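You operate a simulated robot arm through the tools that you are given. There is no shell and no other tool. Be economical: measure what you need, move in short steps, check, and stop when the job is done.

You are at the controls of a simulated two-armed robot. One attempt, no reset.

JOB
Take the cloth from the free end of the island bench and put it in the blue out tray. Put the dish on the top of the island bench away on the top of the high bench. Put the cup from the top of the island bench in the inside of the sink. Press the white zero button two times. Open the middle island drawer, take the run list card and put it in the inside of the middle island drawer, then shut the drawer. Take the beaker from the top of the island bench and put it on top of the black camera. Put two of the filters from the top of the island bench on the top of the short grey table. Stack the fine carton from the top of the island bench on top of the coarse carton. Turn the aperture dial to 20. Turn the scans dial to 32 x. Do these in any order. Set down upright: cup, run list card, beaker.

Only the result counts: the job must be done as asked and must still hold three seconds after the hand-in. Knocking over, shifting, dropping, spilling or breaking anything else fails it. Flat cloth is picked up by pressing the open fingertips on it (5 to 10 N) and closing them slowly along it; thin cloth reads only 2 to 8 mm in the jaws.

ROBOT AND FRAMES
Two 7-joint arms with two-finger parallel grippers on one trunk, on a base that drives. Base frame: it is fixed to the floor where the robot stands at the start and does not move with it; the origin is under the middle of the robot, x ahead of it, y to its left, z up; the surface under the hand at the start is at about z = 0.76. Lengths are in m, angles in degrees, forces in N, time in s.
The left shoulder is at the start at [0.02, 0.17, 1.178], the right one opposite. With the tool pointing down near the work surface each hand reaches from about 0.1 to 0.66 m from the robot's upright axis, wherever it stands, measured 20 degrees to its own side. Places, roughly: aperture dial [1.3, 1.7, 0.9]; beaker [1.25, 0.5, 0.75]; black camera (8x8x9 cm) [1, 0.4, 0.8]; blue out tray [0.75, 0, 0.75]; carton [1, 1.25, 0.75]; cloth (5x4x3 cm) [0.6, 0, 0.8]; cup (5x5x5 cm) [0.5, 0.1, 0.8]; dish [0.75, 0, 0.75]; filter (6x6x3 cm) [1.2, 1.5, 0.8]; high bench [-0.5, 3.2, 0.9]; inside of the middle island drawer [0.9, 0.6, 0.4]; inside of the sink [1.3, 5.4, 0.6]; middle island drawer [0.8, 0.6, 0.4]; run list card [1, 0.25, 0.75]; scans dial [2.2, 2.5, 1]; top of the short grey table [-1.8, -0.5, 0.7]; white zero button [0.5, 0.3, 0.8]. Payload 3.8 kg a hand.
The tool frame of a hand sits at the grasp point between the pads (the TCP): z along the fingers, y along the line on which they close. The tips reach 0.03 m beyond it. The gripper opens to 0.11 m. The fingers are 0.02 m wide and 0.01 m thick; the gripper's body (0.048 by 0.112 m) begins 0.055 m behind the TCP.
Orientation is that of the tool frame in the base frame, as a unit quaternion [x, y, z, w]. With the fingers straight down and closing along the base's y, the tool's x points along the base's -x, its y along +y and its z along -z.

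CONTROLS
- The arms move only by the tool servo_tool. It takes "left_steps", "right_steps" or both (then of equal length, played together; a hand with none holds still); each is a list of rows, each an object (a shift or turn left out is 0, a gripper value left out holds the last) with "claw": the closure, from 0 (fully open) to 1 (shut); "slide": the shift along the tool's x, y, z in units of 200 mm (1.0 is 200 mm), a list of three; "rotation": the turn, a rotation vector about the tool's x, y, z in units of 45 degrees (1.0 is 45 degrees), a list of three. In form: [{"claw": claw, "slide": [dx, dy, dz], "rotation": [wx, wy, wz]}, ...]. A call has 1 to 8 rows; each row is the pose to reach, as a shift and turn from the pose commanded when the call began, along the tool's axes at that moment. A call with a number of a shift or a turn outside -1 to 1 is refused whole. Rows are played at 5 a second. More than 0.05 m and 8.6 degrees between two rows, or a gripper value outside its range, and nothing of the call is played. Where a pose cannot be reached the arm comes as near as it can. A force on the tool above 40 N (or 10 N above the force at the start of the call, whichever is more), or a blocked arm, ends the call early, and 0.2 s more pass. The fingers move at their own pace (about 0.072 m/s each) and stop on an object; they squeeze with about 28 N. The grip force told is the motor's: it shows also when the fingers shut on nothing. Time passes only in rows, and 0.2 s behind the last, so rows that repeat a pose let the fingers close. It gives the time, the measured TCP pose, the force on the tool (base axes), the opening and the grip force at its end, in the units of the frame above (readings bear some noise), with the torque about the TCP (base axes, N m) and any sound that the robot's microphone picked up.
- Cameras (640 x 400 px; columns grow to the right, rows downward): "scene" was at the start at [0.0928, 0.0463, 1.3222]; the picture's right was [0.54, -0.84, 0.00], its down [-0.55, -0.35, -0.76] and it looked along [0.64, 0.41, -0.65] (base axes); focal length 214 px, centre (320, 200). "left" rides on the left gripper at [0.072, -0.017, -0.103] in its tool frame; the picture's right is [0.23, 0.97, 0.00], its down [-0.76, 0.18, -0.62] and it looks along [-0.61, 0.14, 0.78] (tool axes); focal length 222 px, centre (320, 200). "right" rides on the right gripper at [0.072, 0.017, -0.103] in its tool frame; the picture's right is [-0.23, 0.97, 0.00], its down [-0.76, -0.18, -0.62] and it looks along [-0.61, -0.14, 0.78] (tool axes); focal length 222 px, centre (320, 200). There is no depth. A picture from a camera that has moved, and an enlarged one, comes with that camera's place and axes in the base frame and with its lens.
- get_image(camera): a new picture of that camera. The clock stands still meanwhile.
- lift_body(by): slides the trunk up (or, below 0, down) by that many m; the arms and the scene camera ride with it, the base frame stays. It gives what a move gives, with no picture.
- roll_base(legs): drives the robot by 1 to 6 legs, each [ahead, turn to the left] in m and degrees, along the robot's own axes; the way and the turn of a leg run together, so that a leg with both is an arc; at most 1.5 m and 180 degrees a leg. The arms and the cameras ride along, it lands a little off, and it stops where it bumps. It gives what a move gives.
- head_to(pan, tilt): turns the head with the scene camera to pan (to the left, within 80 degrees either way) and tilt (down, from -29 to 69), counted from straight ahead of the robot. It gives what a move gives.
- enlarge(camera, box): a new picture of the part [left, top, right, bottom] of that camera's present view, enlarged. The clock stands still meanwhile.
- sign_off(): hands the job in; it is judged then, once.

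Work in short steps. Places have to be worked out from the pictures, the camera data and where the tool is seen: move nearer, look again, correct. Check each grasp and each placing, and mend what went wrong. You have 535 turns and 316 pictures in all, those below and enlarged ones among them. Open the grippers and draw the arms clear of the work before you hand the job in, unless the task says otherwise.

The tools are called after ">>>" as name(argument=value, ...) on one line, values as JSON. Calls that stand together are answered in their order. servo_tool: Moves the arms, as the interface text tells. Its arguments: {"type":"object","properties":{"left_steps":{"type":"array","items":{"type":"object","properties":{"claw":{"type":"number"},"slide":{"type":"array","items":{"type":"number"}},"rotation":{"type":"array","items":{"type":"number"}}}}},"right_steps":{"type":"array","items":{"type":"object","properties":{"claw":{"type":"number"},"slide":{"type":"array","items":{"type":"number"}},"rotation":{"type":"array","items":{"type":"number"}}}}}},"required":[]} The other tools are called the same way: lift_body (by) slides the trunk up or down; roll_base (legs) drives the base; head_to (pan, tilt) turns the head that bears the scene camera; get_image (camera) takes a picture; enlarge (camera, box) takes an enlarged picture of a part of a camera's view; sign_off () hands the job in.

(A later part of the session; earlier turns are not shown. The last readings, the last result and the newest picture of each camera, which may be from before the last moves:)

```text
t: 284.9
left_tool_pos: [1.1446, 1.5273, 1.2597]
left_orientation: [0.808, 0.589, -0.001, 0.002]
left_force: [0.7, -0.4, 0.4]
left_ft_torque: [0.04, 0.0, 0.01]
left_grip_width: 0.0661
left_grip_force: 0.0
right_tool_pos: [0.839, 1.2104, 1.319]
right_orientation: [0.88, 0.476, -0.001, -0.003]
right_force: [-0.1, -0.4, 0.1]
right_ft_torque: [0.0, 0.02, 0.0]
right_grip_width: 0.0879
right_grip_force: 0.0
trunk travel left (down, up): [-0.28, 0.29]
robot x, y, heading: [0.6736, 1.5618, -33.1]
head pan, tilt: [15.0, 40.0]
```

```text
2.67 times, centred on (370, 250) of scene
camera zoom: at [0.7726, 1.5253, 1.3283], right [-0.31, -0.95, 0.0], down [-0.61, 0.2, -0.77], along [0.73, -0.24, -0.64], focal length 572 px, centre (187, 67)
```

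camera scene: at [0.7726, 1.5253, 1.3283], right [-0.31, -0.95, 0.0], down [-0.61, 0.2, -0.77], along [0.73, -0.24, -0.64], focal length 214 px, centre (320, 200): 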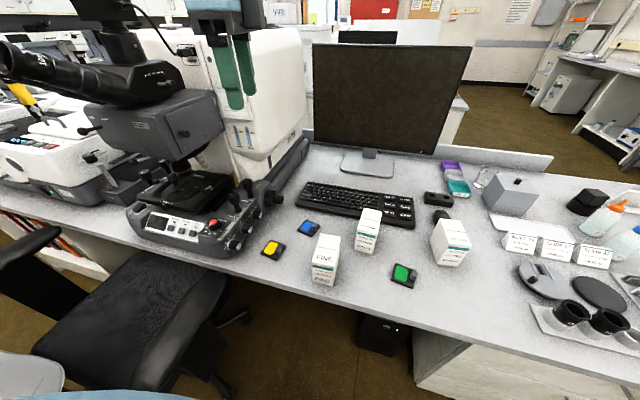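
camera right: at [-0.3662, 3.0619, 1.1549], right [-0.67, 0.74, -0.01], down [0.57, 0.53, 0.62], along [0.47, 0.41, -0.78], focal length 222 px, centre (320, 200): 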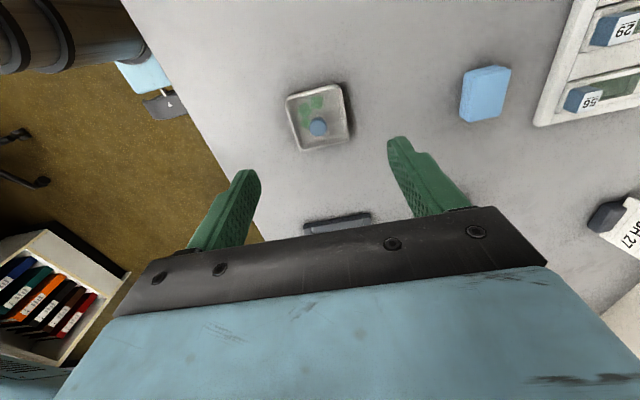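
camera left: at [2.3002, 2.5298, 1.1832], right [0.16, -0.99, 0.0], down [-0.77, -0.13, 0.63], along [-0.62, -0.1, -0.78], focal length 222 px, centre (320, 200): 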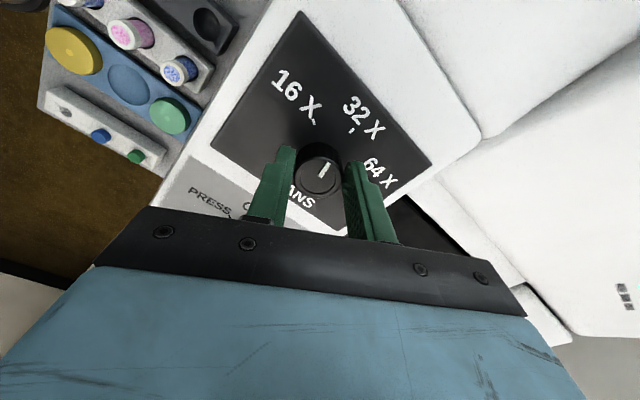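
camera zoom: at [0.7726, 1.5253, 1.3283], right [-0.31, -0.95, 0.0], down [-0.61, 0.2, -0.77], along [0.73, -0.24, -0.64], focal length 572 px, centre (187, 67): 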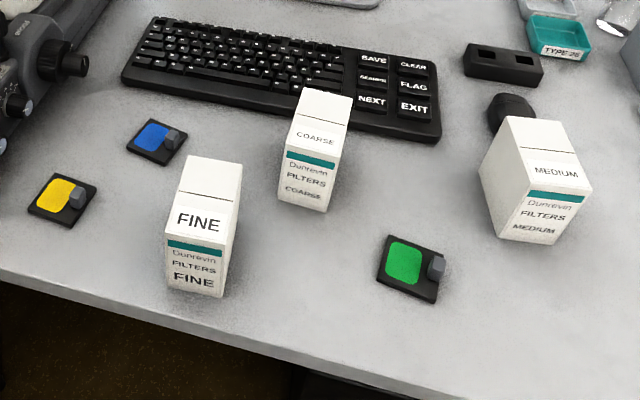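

I can read everything now: FINE, COARSE, MEDIUM cartons; the red-topped APERTURE dial. I turn 25° left so the right hand can do the stacking, and lower the trunk for reach.

>>> roll_base(legs=[[0, 25]])

>>> lift_body(by=-0.15)

>>> head_to(pan=-20, tilt=45)

>>> get_image(camera="scene")

```text
t: 286.5
left_tool_pos: [1.1153, 1.7296, 1.26]
left_orientation: [0.661, 0.75, 0.0, 0.001]
left_force: [1.4, 0.0, 0.8]
left_ft_torque: [0.0, -0.01, 0.0]
left_grip_width: 0.0663
left_grip_force: 0.1
right_tool_pos: [0.9716, 1.3132, 1.3185]
right_orientation: [0.756, 0.655, 0.0, -0.003]
right_force: [-0.3, -1.3, 0.5]
right_ft_torque: [0.0, 0.0, 0.01]
right_grip_width: 0.088
right_grip_force: 0.1
trunk travel left (down, up): [-0.28, 0.29]
robot x, y, heading: [0.6749, 1.563, -7.8]
head pan, tilt: [15.0, 40.0]
```

```text
t: 288.3
left_tool_pos: [1.1165, 1.7292, 1.1092]
left_orientation: [0.662, 0.75, 0.0, 0.002]
left_force: [-0.6, 0.3, -0.4]
left_ft_torque: [-0.01, 0.02, -0.02]
left_grip_width: 0.066
left_grip_force: 0.1
right_tool_pos: [0.9719, 1.3123, 1.168]
right_orientation: [0.756, 0.655, -0.001, -0.002]
right_force: [-0.7, 0.0, -0.5]
right_ft_torque: [0.0, -0.03, 0.0]
right_grip_width: 0.0879
right_grip_force: 0.1
trunk travel left (down, up): [-0.13, 0.44]
robot x, y, heading: [0.6711, 1.5629, -7.9]
head pan, tilt: [15.0, 40.0]
```

```text
t: 289.3
left_tool_pos: [1.1158, 1.7299, 1.1092]
left_orientation: [0.661, 0.75, -0.001, 0.002]
left_force: [0.3, 0.6, -0.7]
left_ft_torque: [0.04, 0.0, -0.03]
left_grip_width: 0.0662
left_grip_force: 0.1
right_tool_pos: [0.972, 1.3133, 1.1686]
right_orientation: [0.756, 0.655, -0.001, -0.004]
right_force: [0.1, 0.3, 0.7]
right_ft_torque: [0.03, -0.05, 0.03]
right_grip_width: 0.0881
right_grip_force: 0.0
trunk travel left (down, up): [-0.13, 0.44]
robot x, y, heading: [0.6732, 1.5594, -7.8]
head pan, tilt: [-20.0, 45.0]
```

```text
214 pictures are left
camera scene: at [0.7669, 1.5219, 1.171], right [-0.47, -0.88, 0.0], down [-0.63, 0.33, -0.71], along [0.63, -0.33, -0.71], focal length 214 px, centre (320, 200)
```

scene: 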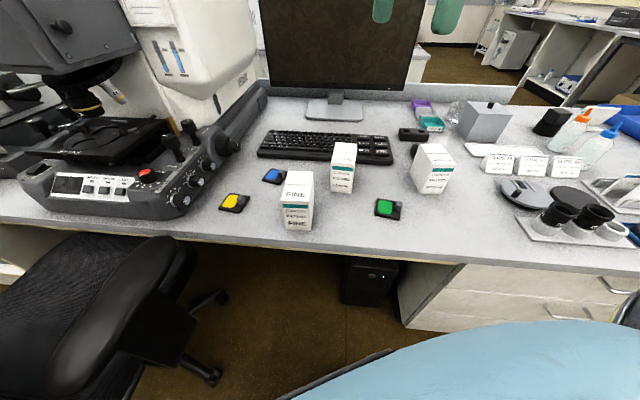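

I zoom on the cartons to measure them.

>>> enlarge(camera="scene", box=[250, 130, 410, 240])

>>> get_image(camera="right")

```text
3.64 times, centred on (330, 185) of scene
camera zoom: at [0.7669, 1.5219, 1.171], right [-0.47, -0.88, 0.0], down [-0.63, 0.33, -0.71], along [0.63, -0.33, -0.71], focal length 780 px, centre (284, 254)
```

zoom: 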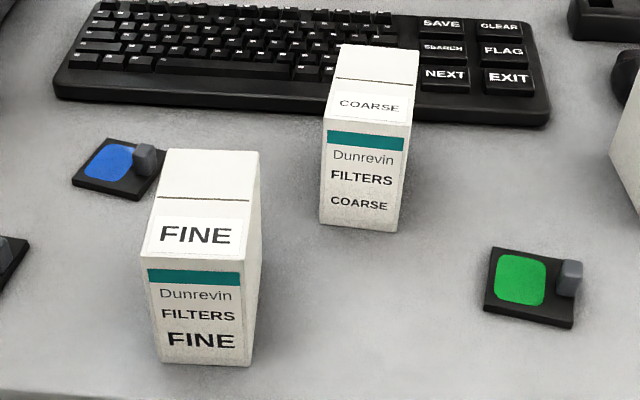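

```text
212 pictures are left
camera right: at [1.0004, 1.3836, 1.2715], right [0.93, -0.36, -0.01], down [-0.28, -0.73, 0.62], along [-0.23, -0.58, -0.78], focal length 222 px, centre (320, 200)
```

right: 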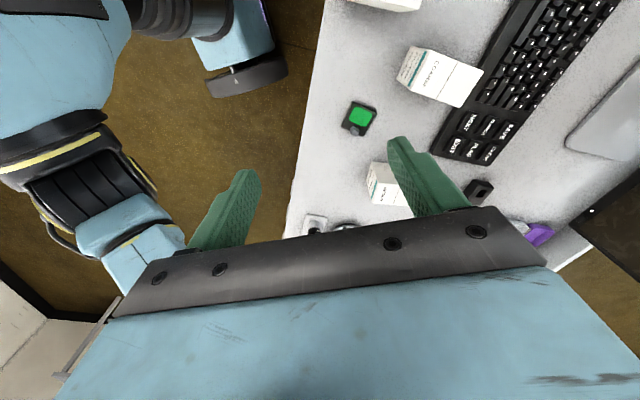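

FINE is at (1.110, 1.398), 57×100×97 mm, COARSE at (1.168, 1.238) turned ~7° more. I bring the right hand above FINE, turning its closing axis across the box.

>>> servo_tool(right_steps=[{"claw": 0, "slide": [0.087, 0.104, 0.05], "rotation": [0, 0, -0.167]}, {"slide": [0.174, 0.208, 0.1], "rotation": [0, 0, -0.333]}, {"slide": [0.26, 0.312, 0.15], "rotation": [0, 0, -0.5]}, {"slide": [0.346, 0.415, 0.2], "rotation": [0, 0, -0.667]}, {"slide": [0.433, 0.519, 0.25], "rotation": [0, 0, -0.833]}, {"slide": [0.519, 0.622, 0.3], "rotation": [0, 0, -1]}])

>>> servo_tool(right_steps=[{"rotation": [0, 0, -0.167], "slide": [0, 0, 0.1]}, {"rotation": [0, 0, -0.333], "slide": [0, 0, 0.2]}, {"rotation": [0, 0, -0.5], "slide": [0, 0, 0.3]}])

>>> get_image(camera="right")

```text
t: 290.7
left_tool_pos: [1.1161, 1.7314, 1.1083]
left_orientation: [0.661, 0.75, 0.0, 0.002]
left_force: [-0.3, 0.3, 0.4]
left_ft_torque: [-0.01, 0.0, 0.0]
left_grip_width: 0.0658
left_grip_force: 0.0
right_tool_pos: [1.1091, 1.3982, 1.1087]
right_orientation: [0.447, 0.894, -0.001, -0.003]
right_force: [0.2, 0.0, -0.5]
right_ft_torque: [-0.01, 0.02, -0.01]
right_grip_width: 0.1103
right_grip_force: 0.1
trunk travel left (down, up): [-0.13, 0.44]
robot x, y, heading: [0.6734, 1.5579, -7.9]
head pan, tilt: [-20.0, 45.0]
```

```text
t: 291.5
left_tool_pos: [1.1162, 1.7292, 1.1088]
left_orientation: [0.661, 0.75, 0.0, 0.002]
left_force: [-1.0, 0.4, 0.2]
left_ft_torque: [-0.01, 0.03, -0.01]
left_grip_width: 0.066
left_grip_force: 0.1
right_tool_pos: [1.1083, 1.3985, 1.0477]
right_orientation: [0.264, 0.964, 0.001, -0.004]
right_force: [0.4, 0.0, 0.8]
right_ft_torque: [-0.02, -0.01, 0.02]
right_grip_width: 0.1097
right_grip_force: 0.0
trunk travel left (down, up): [-0.13, 0.44]
robot x, y, heading: [0.6711, 1.5621, -7.9]
head pan, tilt: [-20.0, 45.0]
```

```text
211 pictures are left
camera right: at [1.0563, 1.4507, 1.1512], right [0.69, 0.72, 0.0], down [0.57, -0.54, 0.62], along [0.44, -0.43, -0.79], focal length 222 px, centre (320, 200)
```

right: 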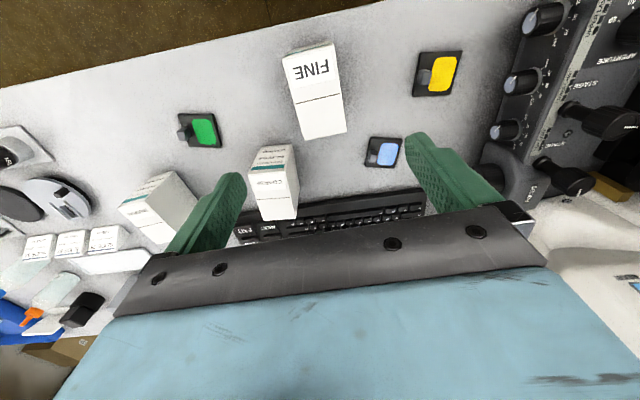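

The box's centre is within a centimetre. I correct and descend to just above it, then around it.

>>> servo_tool(right_steps=[{"slide": [0.03, -0.015, 0.2]}, {"slide": [0.03, -0.015, 0.4]}, {"slide": [0.03, -0.015, 0.6]}])

>>> get_image(camera="right")

>>> enlarge(camera="scene", box=[220, 100, 420, 240])

```text
t: 292.3
left_tool_pos: [1.117, 1.7286, 1.1094]
left_orientation: [0.661, 0.751, -0.001, 0.002]
left_force: [0.4, 0.7, 0.2]
left_ft_torque: [0.05, -0.02, -0.01]
left_grip_width: 0.0657
left_grip_force: 0.1
right_tool_pos: [1.1023, 1.4004, 0.9267]
right_orientation: [0.265, 0.964, 0.001, -0.004]
right_force: [-0.6, -0.5, -0.1]
right_ft_torque: [0.03, -0.02, 0.01]
right_grip_width: 0.1099
right_grip_force: 0.1
trunk travel left (down, up): [-0.13, 0.44]
robot x, y, heading: [0.6744, 1.5632, -7.7]
head pan, tilt: [-20.0, 45.0]
```

```text
210 pictures are left
camera right: at [1.0504, 1.453, 1.0307], right [0.69, 0.72, 0.0], down [0.57, -0.54, 0.62], along [0.44, -0.43, -0.79], focal length 222 px, centre (320, 200)
```

right: 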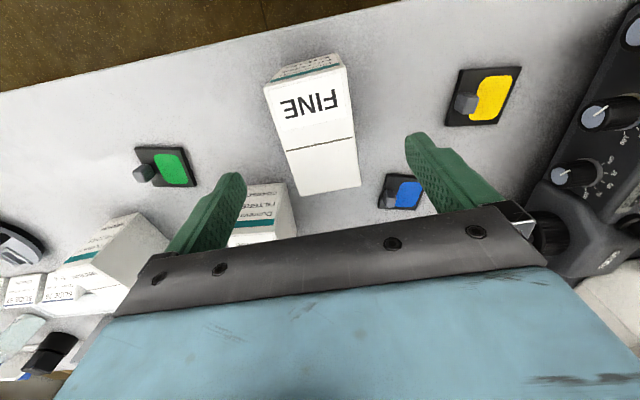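

```text
2.86 times, centred on (320, 170) of scene
camera zoom: at [0.767, 1.5216, 1.1709], right [-0.47, -0.88, 0.0], down [-0.63, 0.33, -0.71], along [0.62, -0.33, -0.71], focal length 613 px, centre (320, 286)
```

zoom: 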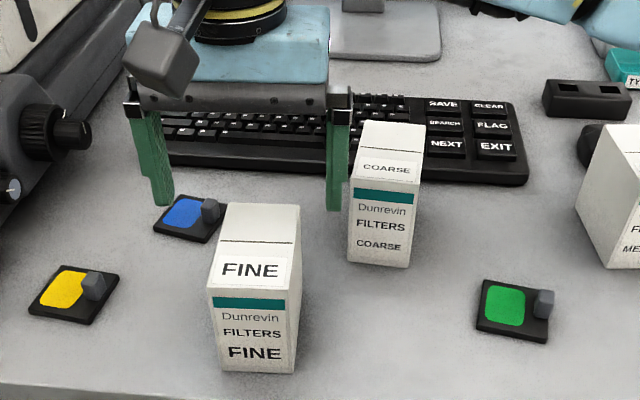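

Aligned. I lower around the carton and close.

>>> servo_tool(right_steps=[{"slide": [0.025, 0, 0.15]}, {"slide": [0.025, 0, 0.3]}, {"slide": [0.025, 0, 0.46]}, {"slide": [0.025, 0, 0.46], "claw": 0.3}, {"slide": [0.025, 0, 0.46], "claw": 0.5}, {"slide": [0.025, 0, 0.46], "claw": 0.8}, {"slide": [0.025, 0, 0.46], "claw": 1}, {"slide": [0.025, 0, 0.46], "claw": 1}])

>>> enlarge(camera="scene", box=[220, 100, 420, 240])

```text
t: 294.1
left_tool_pos: [1.1165, 1.7294, 1.1087]
left_orientation: [0.661, 0.75, 0.0, 0.002]
left_force: [-1.0, -0.3, 0.6]
left_ft_torque: [0.0, 0.03, -0.02]
left_grip_width: 0.0662
left_grip_force: 0.0
right_tool_pos: [1.0983, 1.405, 0.834]
right_orientation: [0.264, 0.964, 0.001, -0.004]
right_force: [-0.4, 0.3, 0.6]
right_ft_torque: [0.02, -0.04, 0.01]
right_grip_width: 0.0596
right_grip_force: 28.1
trunk travel left (down, up): [-0.13, 0.44]
robot x, y, heading: [0.6732, 1.5645, -8.0]
head pan, tilt: [-20.0, 45.0]
```

```text
2.86 times, centred on (320, 170) of scene
camera zoom: at [0.7669, 1.5218, 1.171], right [-0.47, -0.88, 0.0], down [-0.62, 0.33, -0.71], along [0.62, -0.33, -0.71], focal length 613 px, centre (320, 286)
```

zoom: 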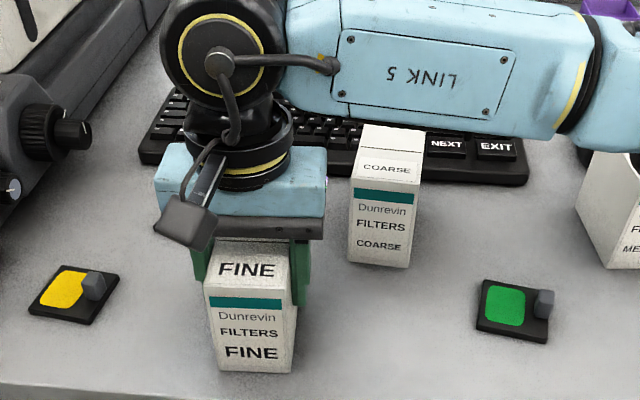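

Held at 60 mm. I lift it 0.2 m and then carry it over COARSE with a 7° turn.

>>> servo_tool(right_steps=[{"slide": [0, 0, -0.2]}, {"slide": [0, 0, -0.4]}, {"slide": [0, 0, -0.6]}, {"slide": [0, 0, -0.8]}, {"slide": [0, 0, -0.95]}])

>>> servo_tool(right_steps=[{"slide": [-0.15, -0.11, 0], "rotation": [0, 0, 0.03]}, {"slide": [-0.3, -0.22, 0], "rotation": [0, 0, 0.06]}, {"slide": [-0.45, -0.33, 0], "rotation": [0, 0, 0.1]}, {"slide": [-0.6, -0.44, 0], "rotation": [0, 0, 0.13]}, {"slide": [-0.727, -0.541, 0], "rotation": [0, 0, 0.156]}])

>>> get_image(camera="right")

>>> enlarge(camera="scene", box=[260, 60, 460, 200])

```text
t: 295.3
left_tool_pos: [1.116, 1.7295, 1.1091]
left_orientation: [0.661, 0.75, 0.0, 0.002]
left_force: [0.5, -0.5, -0.4]
left_ft_torque: [0.04, 0.02, -0.02]
left_grip_width: 0.0661
left_grip_force: 0.1
right_tool_pos: [1.0976, 1.4043, 1.0277]
right_orientation: [0.265, 0.964, 0.0, -0.005]
right_force: [-1.2, -0.3, -0.2]
right_ft_torque: [0.0, 0.02, 0.01]
right_grip_width: 0.0598
right_grip_force: 28.1
trunk travel left (down, up): [-0.13, 0.44]
robot x, y, heading: [0.6721, 1.5597, -7.8]
head pan, tilt: [-20.0, 45.0]
```

```text
t: 296.5
left_tool_pos: [1.1166, 1.7288, 1.1091]
left_orientation: [0.662, 0.75, -0.001, 0.002]
left_force: [-0.1, 0.8, 0.5]
left_ft_torque: [-0.01, 0.02, -0.02]
left_grip_width: 0.066
left_grip_force: 0.1
right_tool_pos: [1.17, 1.2344, 1.0225]
right_orientation: [0.322, 0.947, 0.001, -0.005]
right_force: [1.0, -0.2, -1.2]
right_ft_torque: [0.02, 0.03, -0.01]
right_grip_width: 0.0597
right_grip_force: 28.5
trunk travel left (down, up): [-0.13, 0.44]
robot x, y, heading: [0.6736, 1.5637, -8.0]
head pan, tilt: [-20.0, 45.0]
```

```text
207 pictures are left
camera right: at [1.1232, 1.293, 1.1267], right [0.78, 0.63, 0.0], down [0.5, -0.61, 0.62], along [0.39, -0.48, -0.79], focal length 222 px, centre (320, 200)
```

right: 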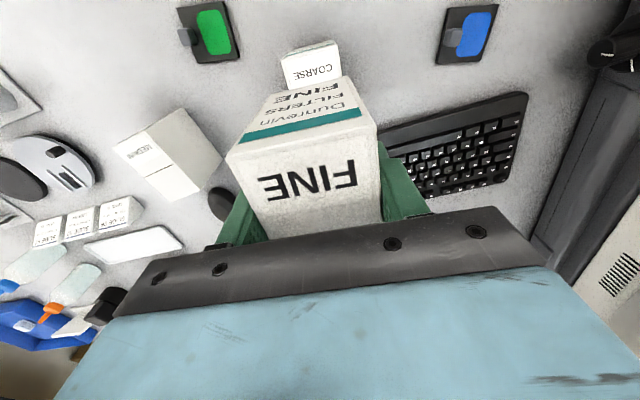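

```text
2.86 times, centred on (360, 130) of scene
camera zoom: at [0.7669, 1.5215, 1.1709], right [-0.47, -0.88, 0.0], down [-0.63, 0.33, -0.71], along [0.62, -0.33, -0.71], focal length 613 px, centre (206, 400)
```

zoom: 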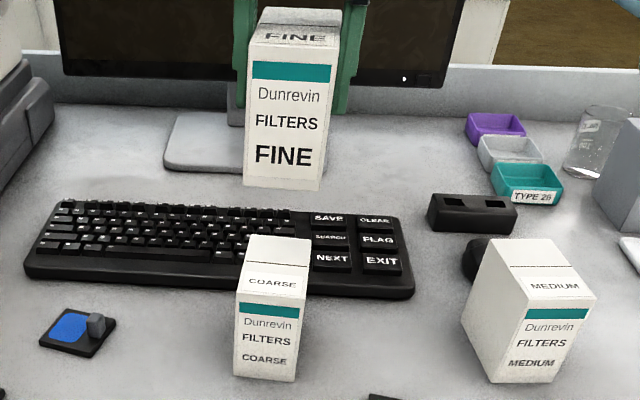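

FINE seems ~2 cm too far back relative to COARSE. I shift back 1.5 cm and lower to a small gap, then check again.

>>> servo_tool(right_steps=[{"slide": [0.08, 0.016, 0.1]}, {"slide": [0.08, 0.016, 0.25]}, {"slide": [0.08, 0.016, 0.34]}])

>>> get_image(camera="right")

>>> enlarge(camera="scene", box=[280, 90, 400, 200])

```text
t: 297.3
left_tool_pos: [1.1161, 1.7297, 1.1089]
left_orientation: [0.661, 0.75, 0.0, 0.002]
left_force: [-0.7, -0.6, 0.4]
left_ft_torque: [0.05, 0.0, -0.05]
left_grip_width: 0.066
left_grip_force: 0.0
right_tool_pos: [1.1575, 1.2461, 0.9571]
right_orientation: [0.323, 0.946, 0.001, -0.004]
right_force: [0.0, -1.1, -1.4]
right_ft_torque: [-0.01, 0.01, -0.04]
right_grip_width: 0.0596
right_grip_force: 28.2
trunk travel left (down, up): [-0.13, 0.44]
robot x, y, heading: [0.6707, 1.5614, -7.6]
head pan, tilt: [-20.0, 45.0]
```

```text
205 pictures are left
camera right: at [1.1123, 1.3053, 1.0601], right [0.78, 0.63, 0.0], down [0.5, -0.61, 0.62], along [0.39, -0.48, -0.79], focal length 222 px, centre (320, 200)
```

right: 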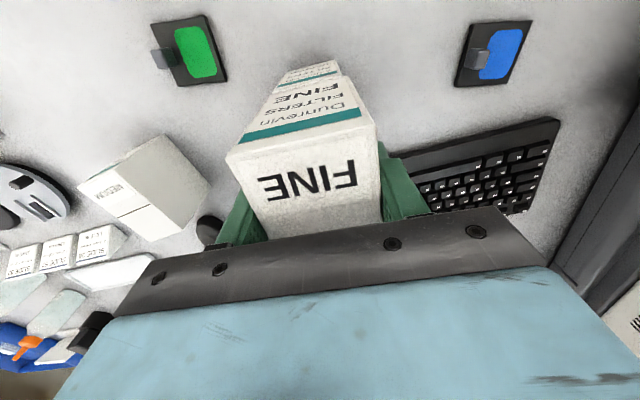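

```text
3.64 times, centred on (340, 145) of scene
camera zoom: at [0.7669, 1.5217, 1.171], right [-0.47, -0.88, 0.0], down [-0.62, 0.33, -0.71], along [0.62, -0.33, -0.71], focal length 780 px, centre (247, 400)
```

zoom: 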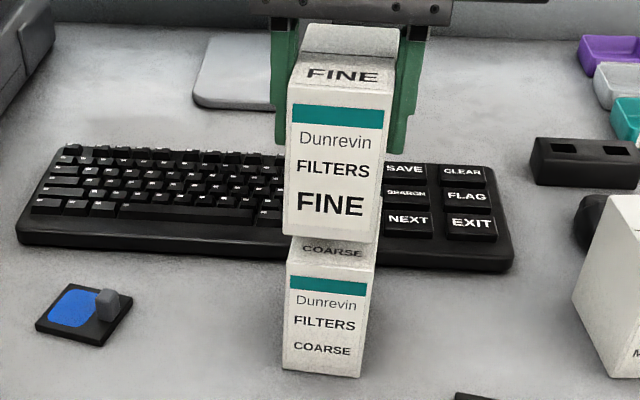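

Now edges agree within ~4 mm. I lower gently to contact.

>>> servo_tool(right_steps=[{"slide": [0, -0.015, 0.05]}, {"slide": [0, -0.015, 0.09]}, {"slide": [0, -0.015, 0.105]}, {"slide": [0, -0.015, 0.12]}])

```text
t: 298.3
left_tool_pos: [1.1159, 1.7288, 1.1088]
left_orientation: [0.661, 0.75, -0.001, 0.002]
left_force: [-0.4, 0.3, 0.5]
left_ft_torque: [0.0, -0.01, -0.03]
left_grip_width: 0.0659
left_grip_force: 0.1
right_tool_pos: [1.1552, 1.2445, 0.9349]
right_orientation: [0.324, 0.946, 0.001, -0.003]
right_force: [-0.2, -1.5, 5.9]
right_ft_torque: [0.0, 0.08, 0.01]
right_grip_width: 0.0599
right_grip_force: 28.2
trunk travel left (down, up): [-0.13, 0.44]
robot x, y, heading: [0.6763, 1.5634, -7.9]
head pan, tilt: [-20.0, 45.0]
```

Contact at 6 N. A quick look before release.

>>> enlarge(camera="scene", box=[280, 90, 400, 200])

```text
3.64 times, centred on (340, 145) of scene
camera zoom: at [0.7665, 1.5219, 1.1711], right [-0.47, -0.88, 0.0], down [-0.62, 0.33, -0.71], along [0.63, -0.33, -0.71], focal length 780 px, centre (247, 400)
```

zoom: 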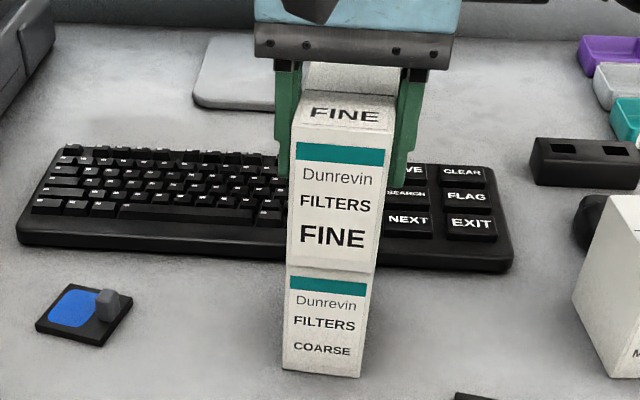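

Well stacked. I open and lift straight up.

>>> servo_tool(right_steps=[{"claw": 0.3}, {"claw": 0.1}, {"claw": 0.1}, {"claw": 0.1, "slide": [0, 0, -0.2]}, {"claw": 0, "slide": [0, 0, -0.4]}, {"slide": [0, 0, -0.6]}, {"slide": [0, 0, -0.75]}])

>>> get_image(camera="scene")

```text
t: 299.9
left_tool_pos: [1.1155, 1.7302, 1.109]
left_orientation: [0.661, 0.75, 0.0, 0.003]
left_force: [-0.2, 1.4, 0.3]
left_ft_torque: [-0.01, 0.02, 0.02]
left_grip_width: 0.0662
left_grip_force: 0.0
right_tool_pos: [1.155, 1.245, 1.0843]
right_orientation: [0.323, 0.946, 0.0, -0.003]
right_force: [0.5, 0.1, -0.8]
right_ft_torque: [-0.01, -0.02, -0.04]
right_grip_width: 0.1099
right_grip_force: 0.0
trunk travel left (down, up): [-0.13, 0.44]
robot x, y, heading: [0.6741, 1.5602, -7.8]
head pan, tilt: [-20.0, 45.0]
```

```text
202 pictures are left
camera scene: at [0.7666, 1.5221, 1.171], right [-0.47, -0.88, 0.0], down [-0.62, 0.33, -0.71], along [0.63, -0.33, -0.71], focal length 214 px, centre (320, 200)
```

scene: 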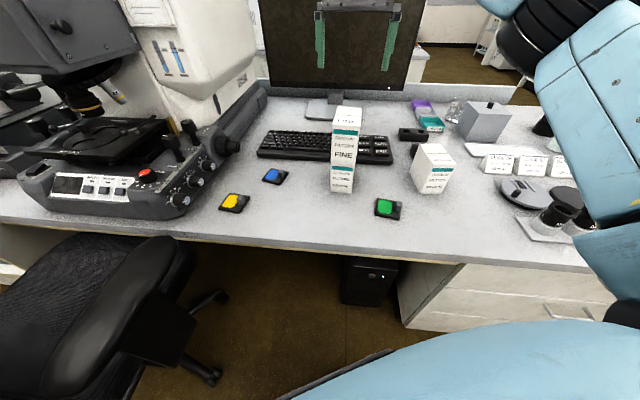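

FINE is on COARSE. Next the aperture dial, triangulated at (1.298, 1.693, top 0.866). I pull the right hand back, turn right 25° and roll closer so the left hand can reach it comfortably.

>>> servo_tool(right_steps=[{"slide": [0.15, 0.05, -0.1]}, {"slide": [0.3, 0.1, -0.2]}, {"slide": [0.45, 0.1, -0.3]}, {"slide": [0.6, 0.1, -0.3]}])

>>> roll_base(legs=[[0, -25], [0.14, 0]])

>>> head_to(pan=45, tilt=40)

>>> get_image(camera="scene")

>>> get_image(camera="left")

```text
t: 300.9
left_tool_pos: [1.1163, 1.7306, 1.1087]
left_orientation: [0.662, 0.75, -0.001, 0.002]
left_force: [-0.9, 0.2, -0.1]
left_ft_torque: [0.01, 0.0, 0.01]
left_grip_width: 0.066
left_grip_force: 0.1
right_tool_pos: [1.0738, 1.3352, 1.1462]
right_orientation: [0.324, 0.946, 0.0, -0.004]
right_force: [0.2, -0.5, 0.4]
right_ft_torque: [-0.01, 0.01, -0.02]
right_grip_width: 0.1098
right_grip_force: 0.2
trunk travel left (down, up): [-0.13, 0.44]
robot x, y, heading: [0.6728, 1.5606, -7.9]
head pan, tilt: [-20.0, 45.0]
```

```text
t: 303.5
left_tool_pos: [1.2624, 1.455, 1.1079]
left_orientation: [0.806, 0.592, -0.002, 0.001]
left_force: [0.2, -0.1, 0.0]
left_ft_torque: [-0.04, 0.01, -0.03]
left_grip_width: 0.0658
left_grip_force: 0.1
right_tool_pos: [1.0591, 1.1134, 1.144]
right_orientation: [0.518, 0.855, 0.002, -0.004]
right_force: [0.9, -0.2, 0.1]
right_ft_torque: [-0.01, 0.01, 0.01]
right_grip_width: 0.1103
right_grip_force: 0.0
trunk travel left (down, up): [-0.13, 0.44]
robot x, y, heading: [0.7918, 1.489, -32.6]
head pan, tilt: [-20.0, 45.0]
```

```text
t: 304.8
left_tool_pos: [1.2618, 1.456, 1.1074]
left_orientation: [0.806, 0.591, -0.001, 0.002]
left_force: [-0.5, 0.0, -0.6]
left_ft_torque: [-0.01, -0.01, 0.0]
left_grip_width: 0.0659
left_grip_force: 0.0
right_tool_pos: [1.0583, 1.114, 1.1444]
right_orientation: [0.518, 0.855, 0.001, -0.004]
right_force: [-0.8, 0.1, 0.7]
right_ft_torque: [0.0, -0.03, -0.03]
right_grip_width: 0.1097
right_grip_force: 0.0
trunk travel left (down, up): [-0.13, 0.44]
robot x, y, heading: [0.7924, 1.4905, -32.5]
head pan, tilt: [45.0, 40.0]
```

```text
201 pictures are left
camera scene: at [0.8918, 1.4952, 1.1782], right [0.21, -0.98, 0.0], down [-0.63, -0.14, -0.77], along [0.75, 0.16, -0.64], focal length 214 px, centre (320, 200)
```

scene: 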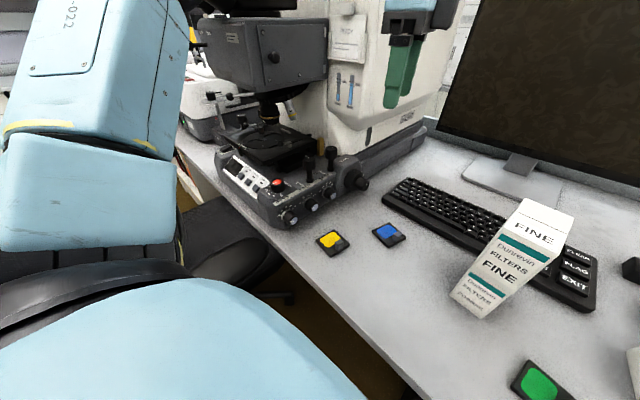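

```text
200 pictures are left
camera left: at [1.2695, 1.5302, 1.2128], right [1.0, -0.08, 0.0], down [-0.06, -0.78, 0.63], along [-0.05, -0.62, -0.78], focal length 222 px, centre (320, 200)
```

left: 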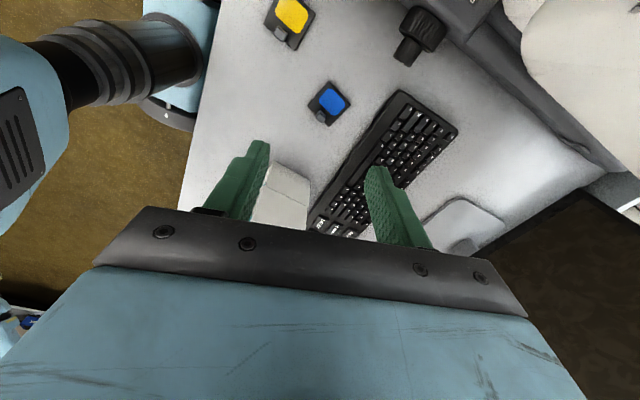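

I zoom in on the dial and what's above it.

>>> enlarge(camera="scene", box=[190, 0, 410, 240])

>>> enlarge(camera="scene", box=[240, 150, 350, 230])

```text
1.67 times, centred on (300, 120) of scene
camera zoom: at [0.8918, 1.4952, 1.1782], right [0.21, -0.98, 0.0], down [-0.63, -0.14, -0.77], along [0.75, 0.16, -0.64], focal length 358 px, centre (353, 333)
```

zoom: 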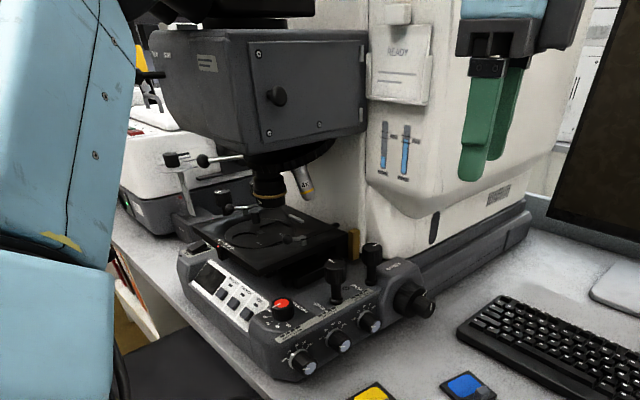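

```text
5.00 times, centred on (295, 190) of scene
camera zoom: at [0.8918, 1.4952, 1.1782], right [0.21, -0.98, 0.0], down [-0.63, -0.14, -0.77], along [0.75, 0.16, -0.64], focal length 1072 px, centre (445, 250)
```

zoom: 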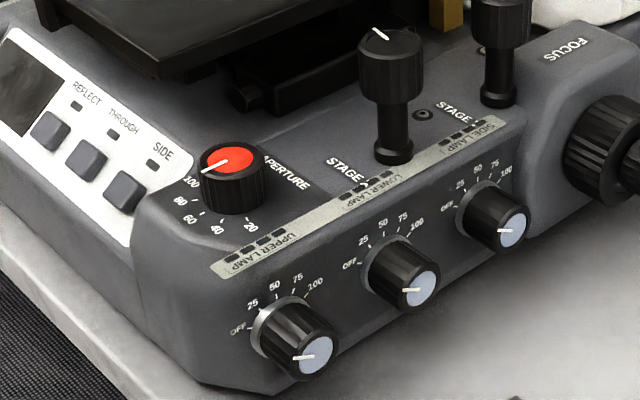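

I zoom hard on the dial to read the scale and pointer.

>>> enlarge(camera="scene", box=[264, 172, 304, 200])

```text
14.29 times, centred on (284, 186) of scene
camera zoom: at [0.8918, 1.4952, 1.1782], right [0.21, -0.98, 0.0], down [-0.63, -0.14, -0.77], along [0.75, 0.16, -0.64], focal length 3064 px, centre (834, 400)
```

zoom: 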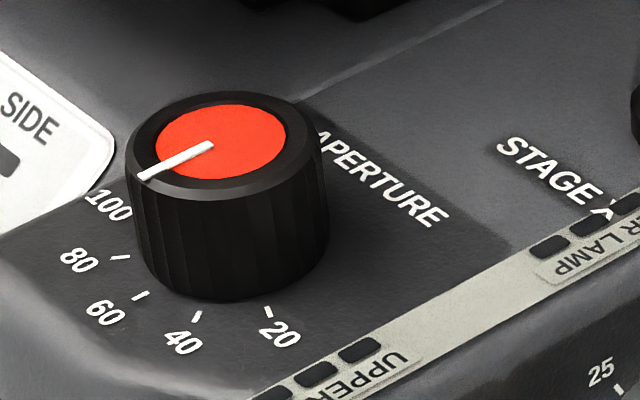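

The pointer is at 60; 20 is two steps (~65°) counter-clockwise. I first bring the left hand outward and turn its yaw 40° back, keeping clear of the microscope.

>>> servo_tool(left_steps=[{"slide": [0.02, -0.08, 0], "rotation": [0, 0, -0.148]}, {"slide": [0.04, -0.16, 0], "rotation": [0, 0, -0.296]}, {"slide": [0.06, -0.24, 0], "rotation": [0, 0, -0.444]}, {"slide": [0.08, -0.32, 0], "rotation": [0, 0, -0.592]}, {"slide": [0.11, -0.4, 0], "rotation": [0, 0, -0.74]}, {"slide": [0.13, -0.48, 0], "rotation": [0, 0, -0.889]}])

>>> get_image(camera="left")

```text
t: 306.2
left_tool_pos: [1.1797, 1.51, 1.1091]
left_orientation: [0.554, 0.832, -0.003, 0.002]
left_force: [-0.2, 0.0, -0.5]
left_ft_torque: [0.0, 0.03, 0.03]
left_grip_width: 0.066
left_grip_force: 0.1
right_tool_pos: [1.0586, 1.1142, 1.1447]
right_orientation: [0.518, 0.855, 0.001, -0.003]
right_force: [0.0, 0.4, 0.0]
right_ft_torque: [0.0, -0.01, -0.03]
right_grip_width: 0.11
right_grip_force: 0.0
trunk travel left (down, up): [-0.13, 0.44]
robot x, y, heading: [0.7912, 1.4841, -32.6]
head pan, tilt: [45.0, 40.0]
```

```text
196 pictures are left
camera left: at [1.1366, 1.571, 1.2126], right [0.81, 0.58, 0.0], down [0.46, -0.63, 0.63], along [0.36, -0.51, -0.78], focal length 222 px, centre (320, 200)
```

left: 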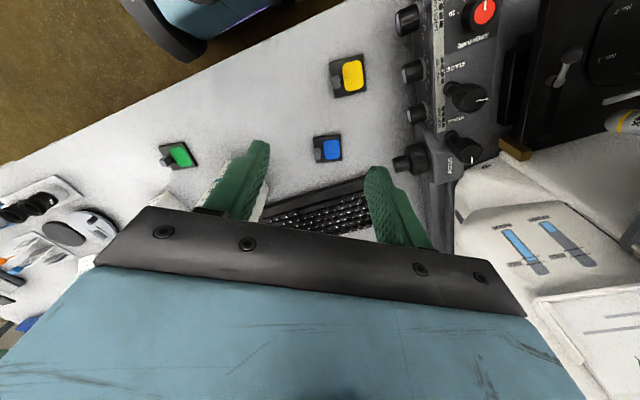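

The dial again resolves to (1.29, 1.69). I move most of the way and check clearance to the microscope head.

>>> servo_tool(left_steps=[{"slide": [0.12, 0.15, 0.1]}, {"slide": [0.24, 0.3, 0.2]}, {"slide": [0.36, 0.45, 0.25]}, {"slide": [0.45, 0.6, 0.25]}])

>>> get_image(camera="scene")

>>> get_image(camera="left")

```text
t: 307.2
left_tool_pos: [1.2579, 1.6379, 1.0581]
left_orientation: [0.556, 0.831, -0.002, 0.001]
left_force: [-0.7, 0.1, -0.3]
left_ft_torque: [-0.02, 0.0, -0.01]
left_grip_width: 0.0661
left_grip_force: 0.0
right_tool_pos: [1.0583, 1.1155, 1.1449]
right_orientation: [0.518, 0.856, 0.001, -0.003]
right_force: [1.0, -0.2, 0.6]
right_ft_torque: [0.03, 0.02, -0.01]
right_grip_width: 0.1101
right_grip_force: 0.0
trunk travel left (down, up): [-0.13, 0.44]
robot x, y, heading: [0.7879, 1.4852, -32.4]
head pan, tilt: [45.0, 40.0]
```

```text
195 pictures are left
camera scene: at [0.892, 1.4956, 1.1782], right [0.22, -0.98, 0.0], down [-0.63, -0.14, -0.77], along [0.75, 0.16, -0.64], focal length 214 px, centre (320, 200)
```

scene: 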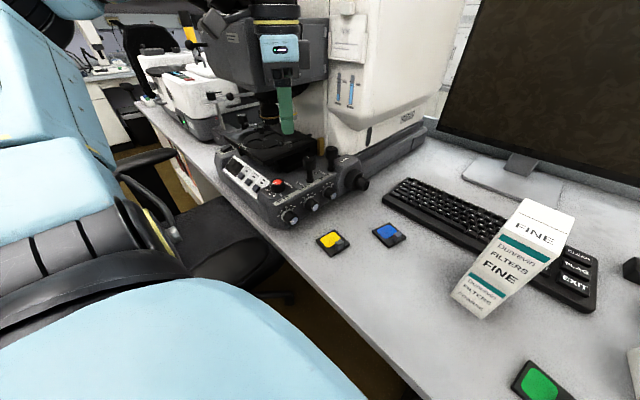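

```text
194 pictures are left
camera left: at [1.2159, 1.6995, 1.1623], right [0.81, 0.58, 0.0], down [0.46, -0.63, 0.63], along [0.36, -0.51, -0.78], focal length 222 px, centre (320, 200)
```

left: 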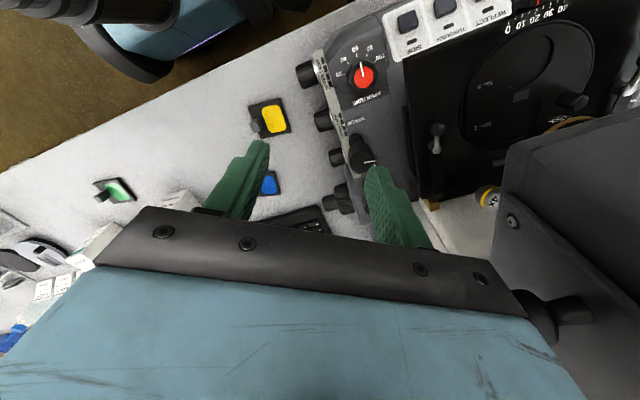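

The dial is at (1.280, 1.687), top ≈0.88, with the microscope head's corner close by above. I'll tilt the wrist 12° away from the head, descend on the outer side first, then slide in.

>>> servo_tool(left_steps=[{"slide": [0.1, -0.04, 0], "rotation": [-0.13, -0.016, 0]}, {"slide": [0.234, -0.08, 0], "rotation": [-0.265, -0.032, 0]}, {"slide": [0.234, -0.08, 0.2], "rotation": [-0.265, -0.032, 0]}, {"slide": [0.234, -0.08, 0.4], "rotation": [-0.265, -0.032, 0]}, {"slide": [0.234, -0.08, 0.6], "rotation": [-0.265, -0.032, 0]}])

>>> get_image(camera="left")

>>> enlarge(camera="scene", box=[190, 40, 370, 230])

```text
t: 308.4
left_tool_pos: [1.2219, 1.674, 0.9377]
left_orientation: [0.552, 0.827, 0.079, 0.07]
left_force: [0.1, 0.0, -0.4]
left_ft_torque: [-0.03, -0.03, 0.01]
left_grip_width: 0.0659
left_grip_force: 0.0
right_tool_pos: [1.0587, 1.1147, 1.1444]
right_orientation: [0.518, 0.855, 0.001, -0.003]
right_force: [0.6, 0.1, -0.3]
right_ft_torque: [0.01, -0.02, 0.04]
right_grip_width: 0.1102
right_grip_force: 0.0
trunk travel left (down, up): [-0.13, 0.44]
robot x, y, heading: [0.7915, 1.4866, -32.5]
head pan, tilt: [45.0, 40.0]
```

```text
193 pictures are left
camera left: at [1.1593, 1.7306, 1.0344], right [0.79, 0.58, 0.19], down [0.32, -0.67, 0.67], along [0.52, -0.47, -0.72], focal length 222 px, centre (320, 200)
```

left: 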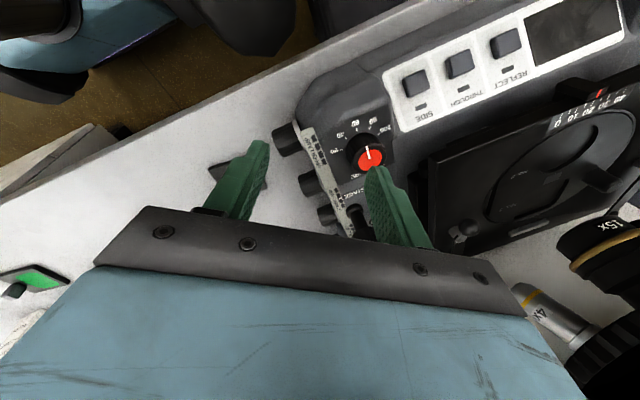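

```text
2.11 times, centred on (280, 135) of scene
camera zoom: at [0.8917, 1.4952, 1.1783], right [0.22, -0.98, 0.0], down [-0.63, -0.14, -0.77], along [0.75, 0.17, -0.64], focal length 452 px, centre (404, 337)
```

zoom: 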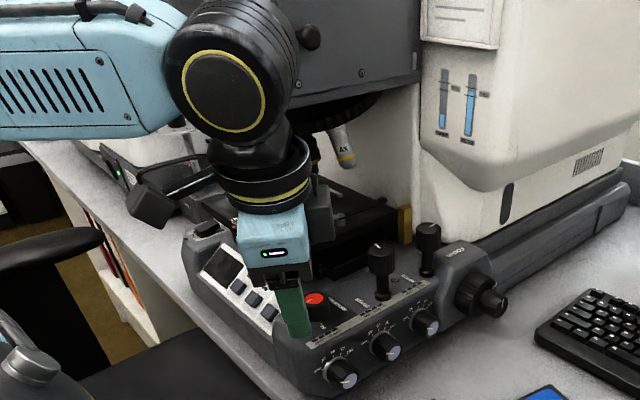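

Clear. The dial is at (1.279, 1.689); I slide in above it, then look.

>>> servo_tool(left_steps=[{"slide": [-0.015, 0.1, 0.02]}, {"slide": [-0.03, 0.2, 0.04]}, {"slide": [-0.04, 0.285, 0.061]}])

>>> get_image(camera="left")

>>> enlarge(camera="scene", box=[190, 40, 370, 230])

```text
t: 309.2
left_tool_pos: [1.2752, 1.689, 0.938]
left_orientation: [0.554, 0.827, 0.077, 0.067]
left_force: [-22.4, -6.3, 4.9]
left_ft_torque: [0.01, 0.31, 0.3]
left_grip_width: 0.0554
left_grip_force: 0.1
right_tool_pos: [1.0558, 1.1138, 1.1452]
right_orientation: [0.518, 0.856, 0.003, -0.003]
right_force: [-0.2, 0.0, -0.3]
right_ft_torque: [0.0, 0.01, -0.02]
right_grip_width: 0.1098
right_grip_force: 0.0
trunk travel left (down, up): [-0.13, 0.44]
robot x, y, heading: [0.7915, 1.491, -32.6]
head pan, tilt: [45.0, 40.0]
```

```text
191 pictures are left
camera left: at [1.2142, 1.7448, 1.0351], right [0.8, 0.58, 0.19], down [0.33, -0.67, 0.67], along [0.51, -0.47, -0.72], focal length 222 px, centre (320, 200)
```

left: 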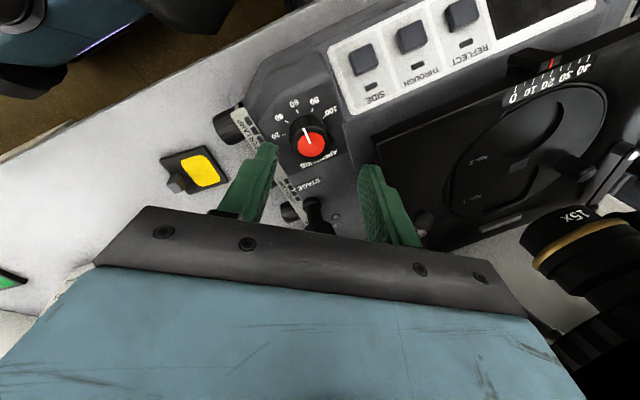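

```text
2.11 times, centred on (280, 135) of scene
camera zoom: at [0.8887, 1.4943, 1.1785], right [0.22, -0.98, 0.0], down [-0.63, -0.14, -0.77], along [0.75, 0.17, -0.64], focal length 452 px, centre (404, 337)
```

zoom: 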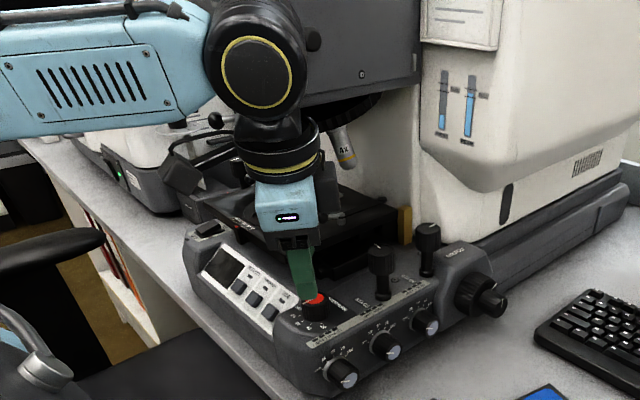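

A finger touched the microscope stage's edge (22 N). I back off, and turn the closing axis 43° so it runs parallel to that edge, with a smaller opening.

>>> servo_tool(left_steps=[{"slide": [0, -0.1, -0.02], "claw": 0.4}, {"slide": [0, -0.15, -0.1], "claw": 0.45}])

>>> servo_tool(left_steps=[{"rotation": [0, 0, 0.16], "claw": 0.5}, {"rotation": [0, 0, 0.32]}, {"rotation": [0, 0, 0.48]}, {"rotation": [0, 0, 0.64]}, {"rotation": [0, 0, 0.8]}, {"rotation": [0, 0, 0.956]}])

>>> get_image(camera="left")

>>> enlarge(camera="scene", box=[190, 40, 370, 230])

```text
t: 309.8
left_tool_pos: [1.2491, 1.678, 0.9514]
left_orientation: [0.552, 0.827, 0.078, 0.07]
left_force: [0.0, -0.4, 0.7]
left_ft_torque: [0.03, -0.01, 0.0]
left_grip_width: 0.0606
left_grip_force: 0.0
right_tool_pos: [1.0595, 1.1145, 1.1443]
right_orientation: [0.518, 0.855, 0.001, -0.003]
right_force: [0.1, -0.4, -0.4]
right_ft_torque: [0.01, -0.01, 0.0]
right_grip_width: 0.1098
right_grip_force: 0.0
trunk travel left (down, up): [-0.13, 0.44]
robot x, y, heading: [0.7886, 1.4897, -32.4]
head pan, tilt: [45.0, 40.0]
```

```text
t: 311.2
left_tool_pos: [1.2481, 1.6777, 0.9513]
left_orientation: [0.818, 0.566, 0.098, 0.035]
left_force: [-0.5, 0.7, -0.7]
left_ft_torque: [-0.01, 0.03, -0.02]
left_grip_width: 0.055
left_grip_force: 0.1
right_tool_pos: [1.0593, 1.1144, 1.1437]
right_orientation: [0.518, 0.856, 0.001, -0.003]
right_force: [0.5, 0.0, 0.6]
right_ft_torque: [-0.03, 0.0, -0.01]
right_grip_width: 0.1101
right_grip_force: 0.0
trunk travel left (down, up): [-0.13, 0.44]
robot x, y, heading: [0.7923, 1.4863, -32.7]
head pan, tilt: [45.0, 40.0]
```

```text
189 pictures are left
camera left: at [1.2383, 1.7454, 1.0592], right [0.97, -0.14, 0.19], down [-0.22, -0.81, 0.55], along [0.08, -0.58, -0.81], focal length 222 px, centre (320, 200)
```

left: 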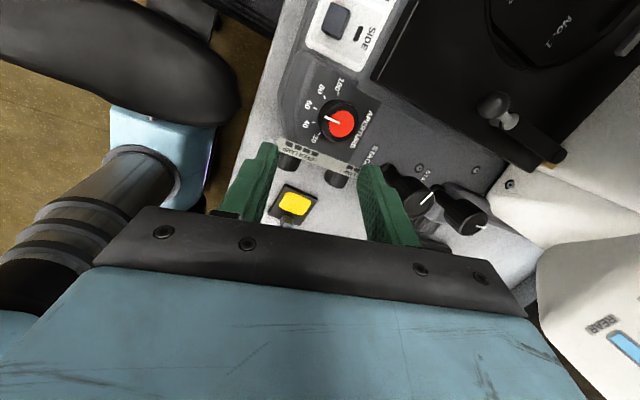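

```text
2.11 times, centred on (280, 135) of scene
camera zoom: at [0.8918, 1.4953, 1.1782], right [0.22, -0.98, 0.0], down [-0.63, -0.14, -0.77], along [0.75, 0.17, -0.64], focal length 452 px, centre (404, 337)
```

zoom: 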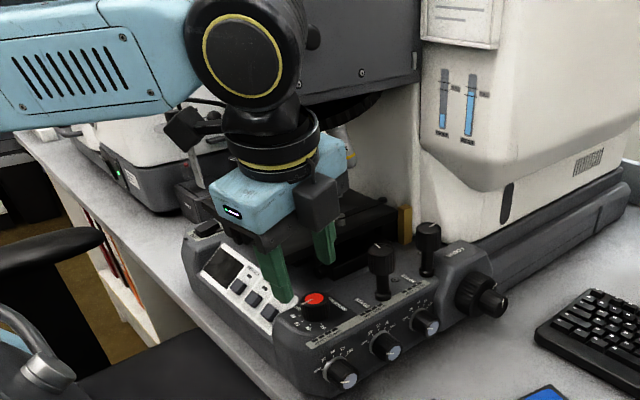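

I turn back 20° to stay clear of the stage joystick too, and slide over the dial.

>>> servo_tool(left_steps=[{"rotation": [0, 0, -0.15]}, {"rotation": [0, 0, -0.3]}, {"rotation": [0, 0, -0.444]}, {"slide": [0.06, 0.07, 0.02], "rotation": [0, 0, -0.444]}, {"slide": [0.112, 0.13, 0.036], "rotation": [0, 0, -0.444]}])

>>> get_image(camera="left")

>>> enlarge(camera="scene", box=[230, 90, 350, 210])

```text
t: 312.4
left_tool_pos: [1.2825, 1.6889, 0.9513]
left_orientation: [0.705, 0.701, 0.091, 0.053]
left_force: [-0.7, 0.3, 0.8]
left_ft_torque: [-0.03, 0.02, -0.01]
left_grip_width: 0.0551
left_grip_force: 0.1
right_tool_pos: [1.0583, 1.1147, 1.1448]
right_orientation: [0.517, 0.856, 0.001, -0.004]
right_force: [0.1, 0.8, 0.6]
right_ft_torque: [0.0, -0.01, 0.0]
right_grip_width: 0.11
right_grip_force: 0.1
trunk travel left (down, up): [-0.13, 0.44]
robot x, y, heading: [0.7912, 1.4847, -32.8]
head pan, tilt: [45.0, 40.0]
```

```text
187 pictures are left
camera left: at [1.2461, 1.7567, 1.0536], right [0.95, 0.21, 0.21], down [0.05, -0.8, 0.6], along [0.29, -0.57, -0.77], focal length 222 px, centre (320, 200)
```

left: 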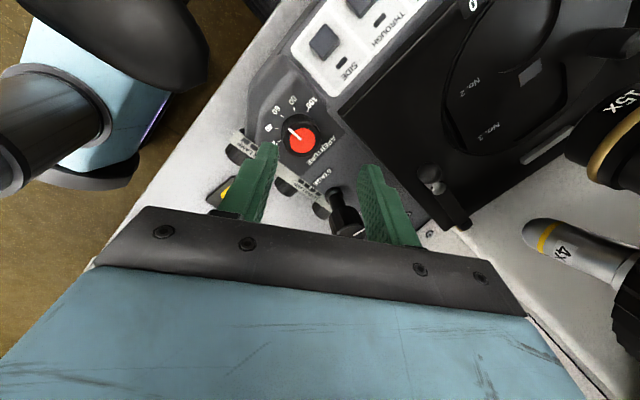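

```text
3.33 times, centred on (290, 150) of scene
camera zoom: at [0.8919, 1.4953, 1.1782], right [0.22, -0.98, 0.0], down [-0.63, -0.14, -0.77], along [0.75, 0.17, -0.64], focal length 715 px, centre (420, 367)
```

zoom: 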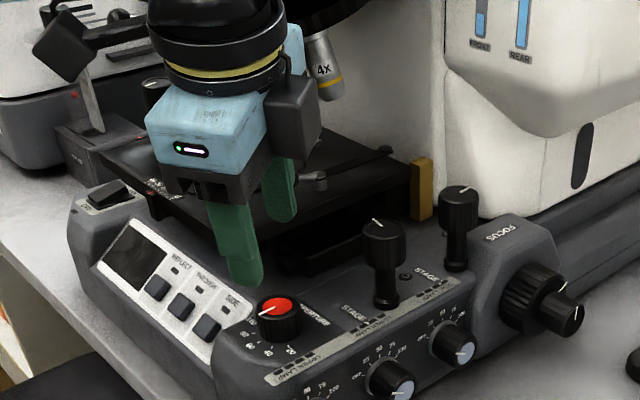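

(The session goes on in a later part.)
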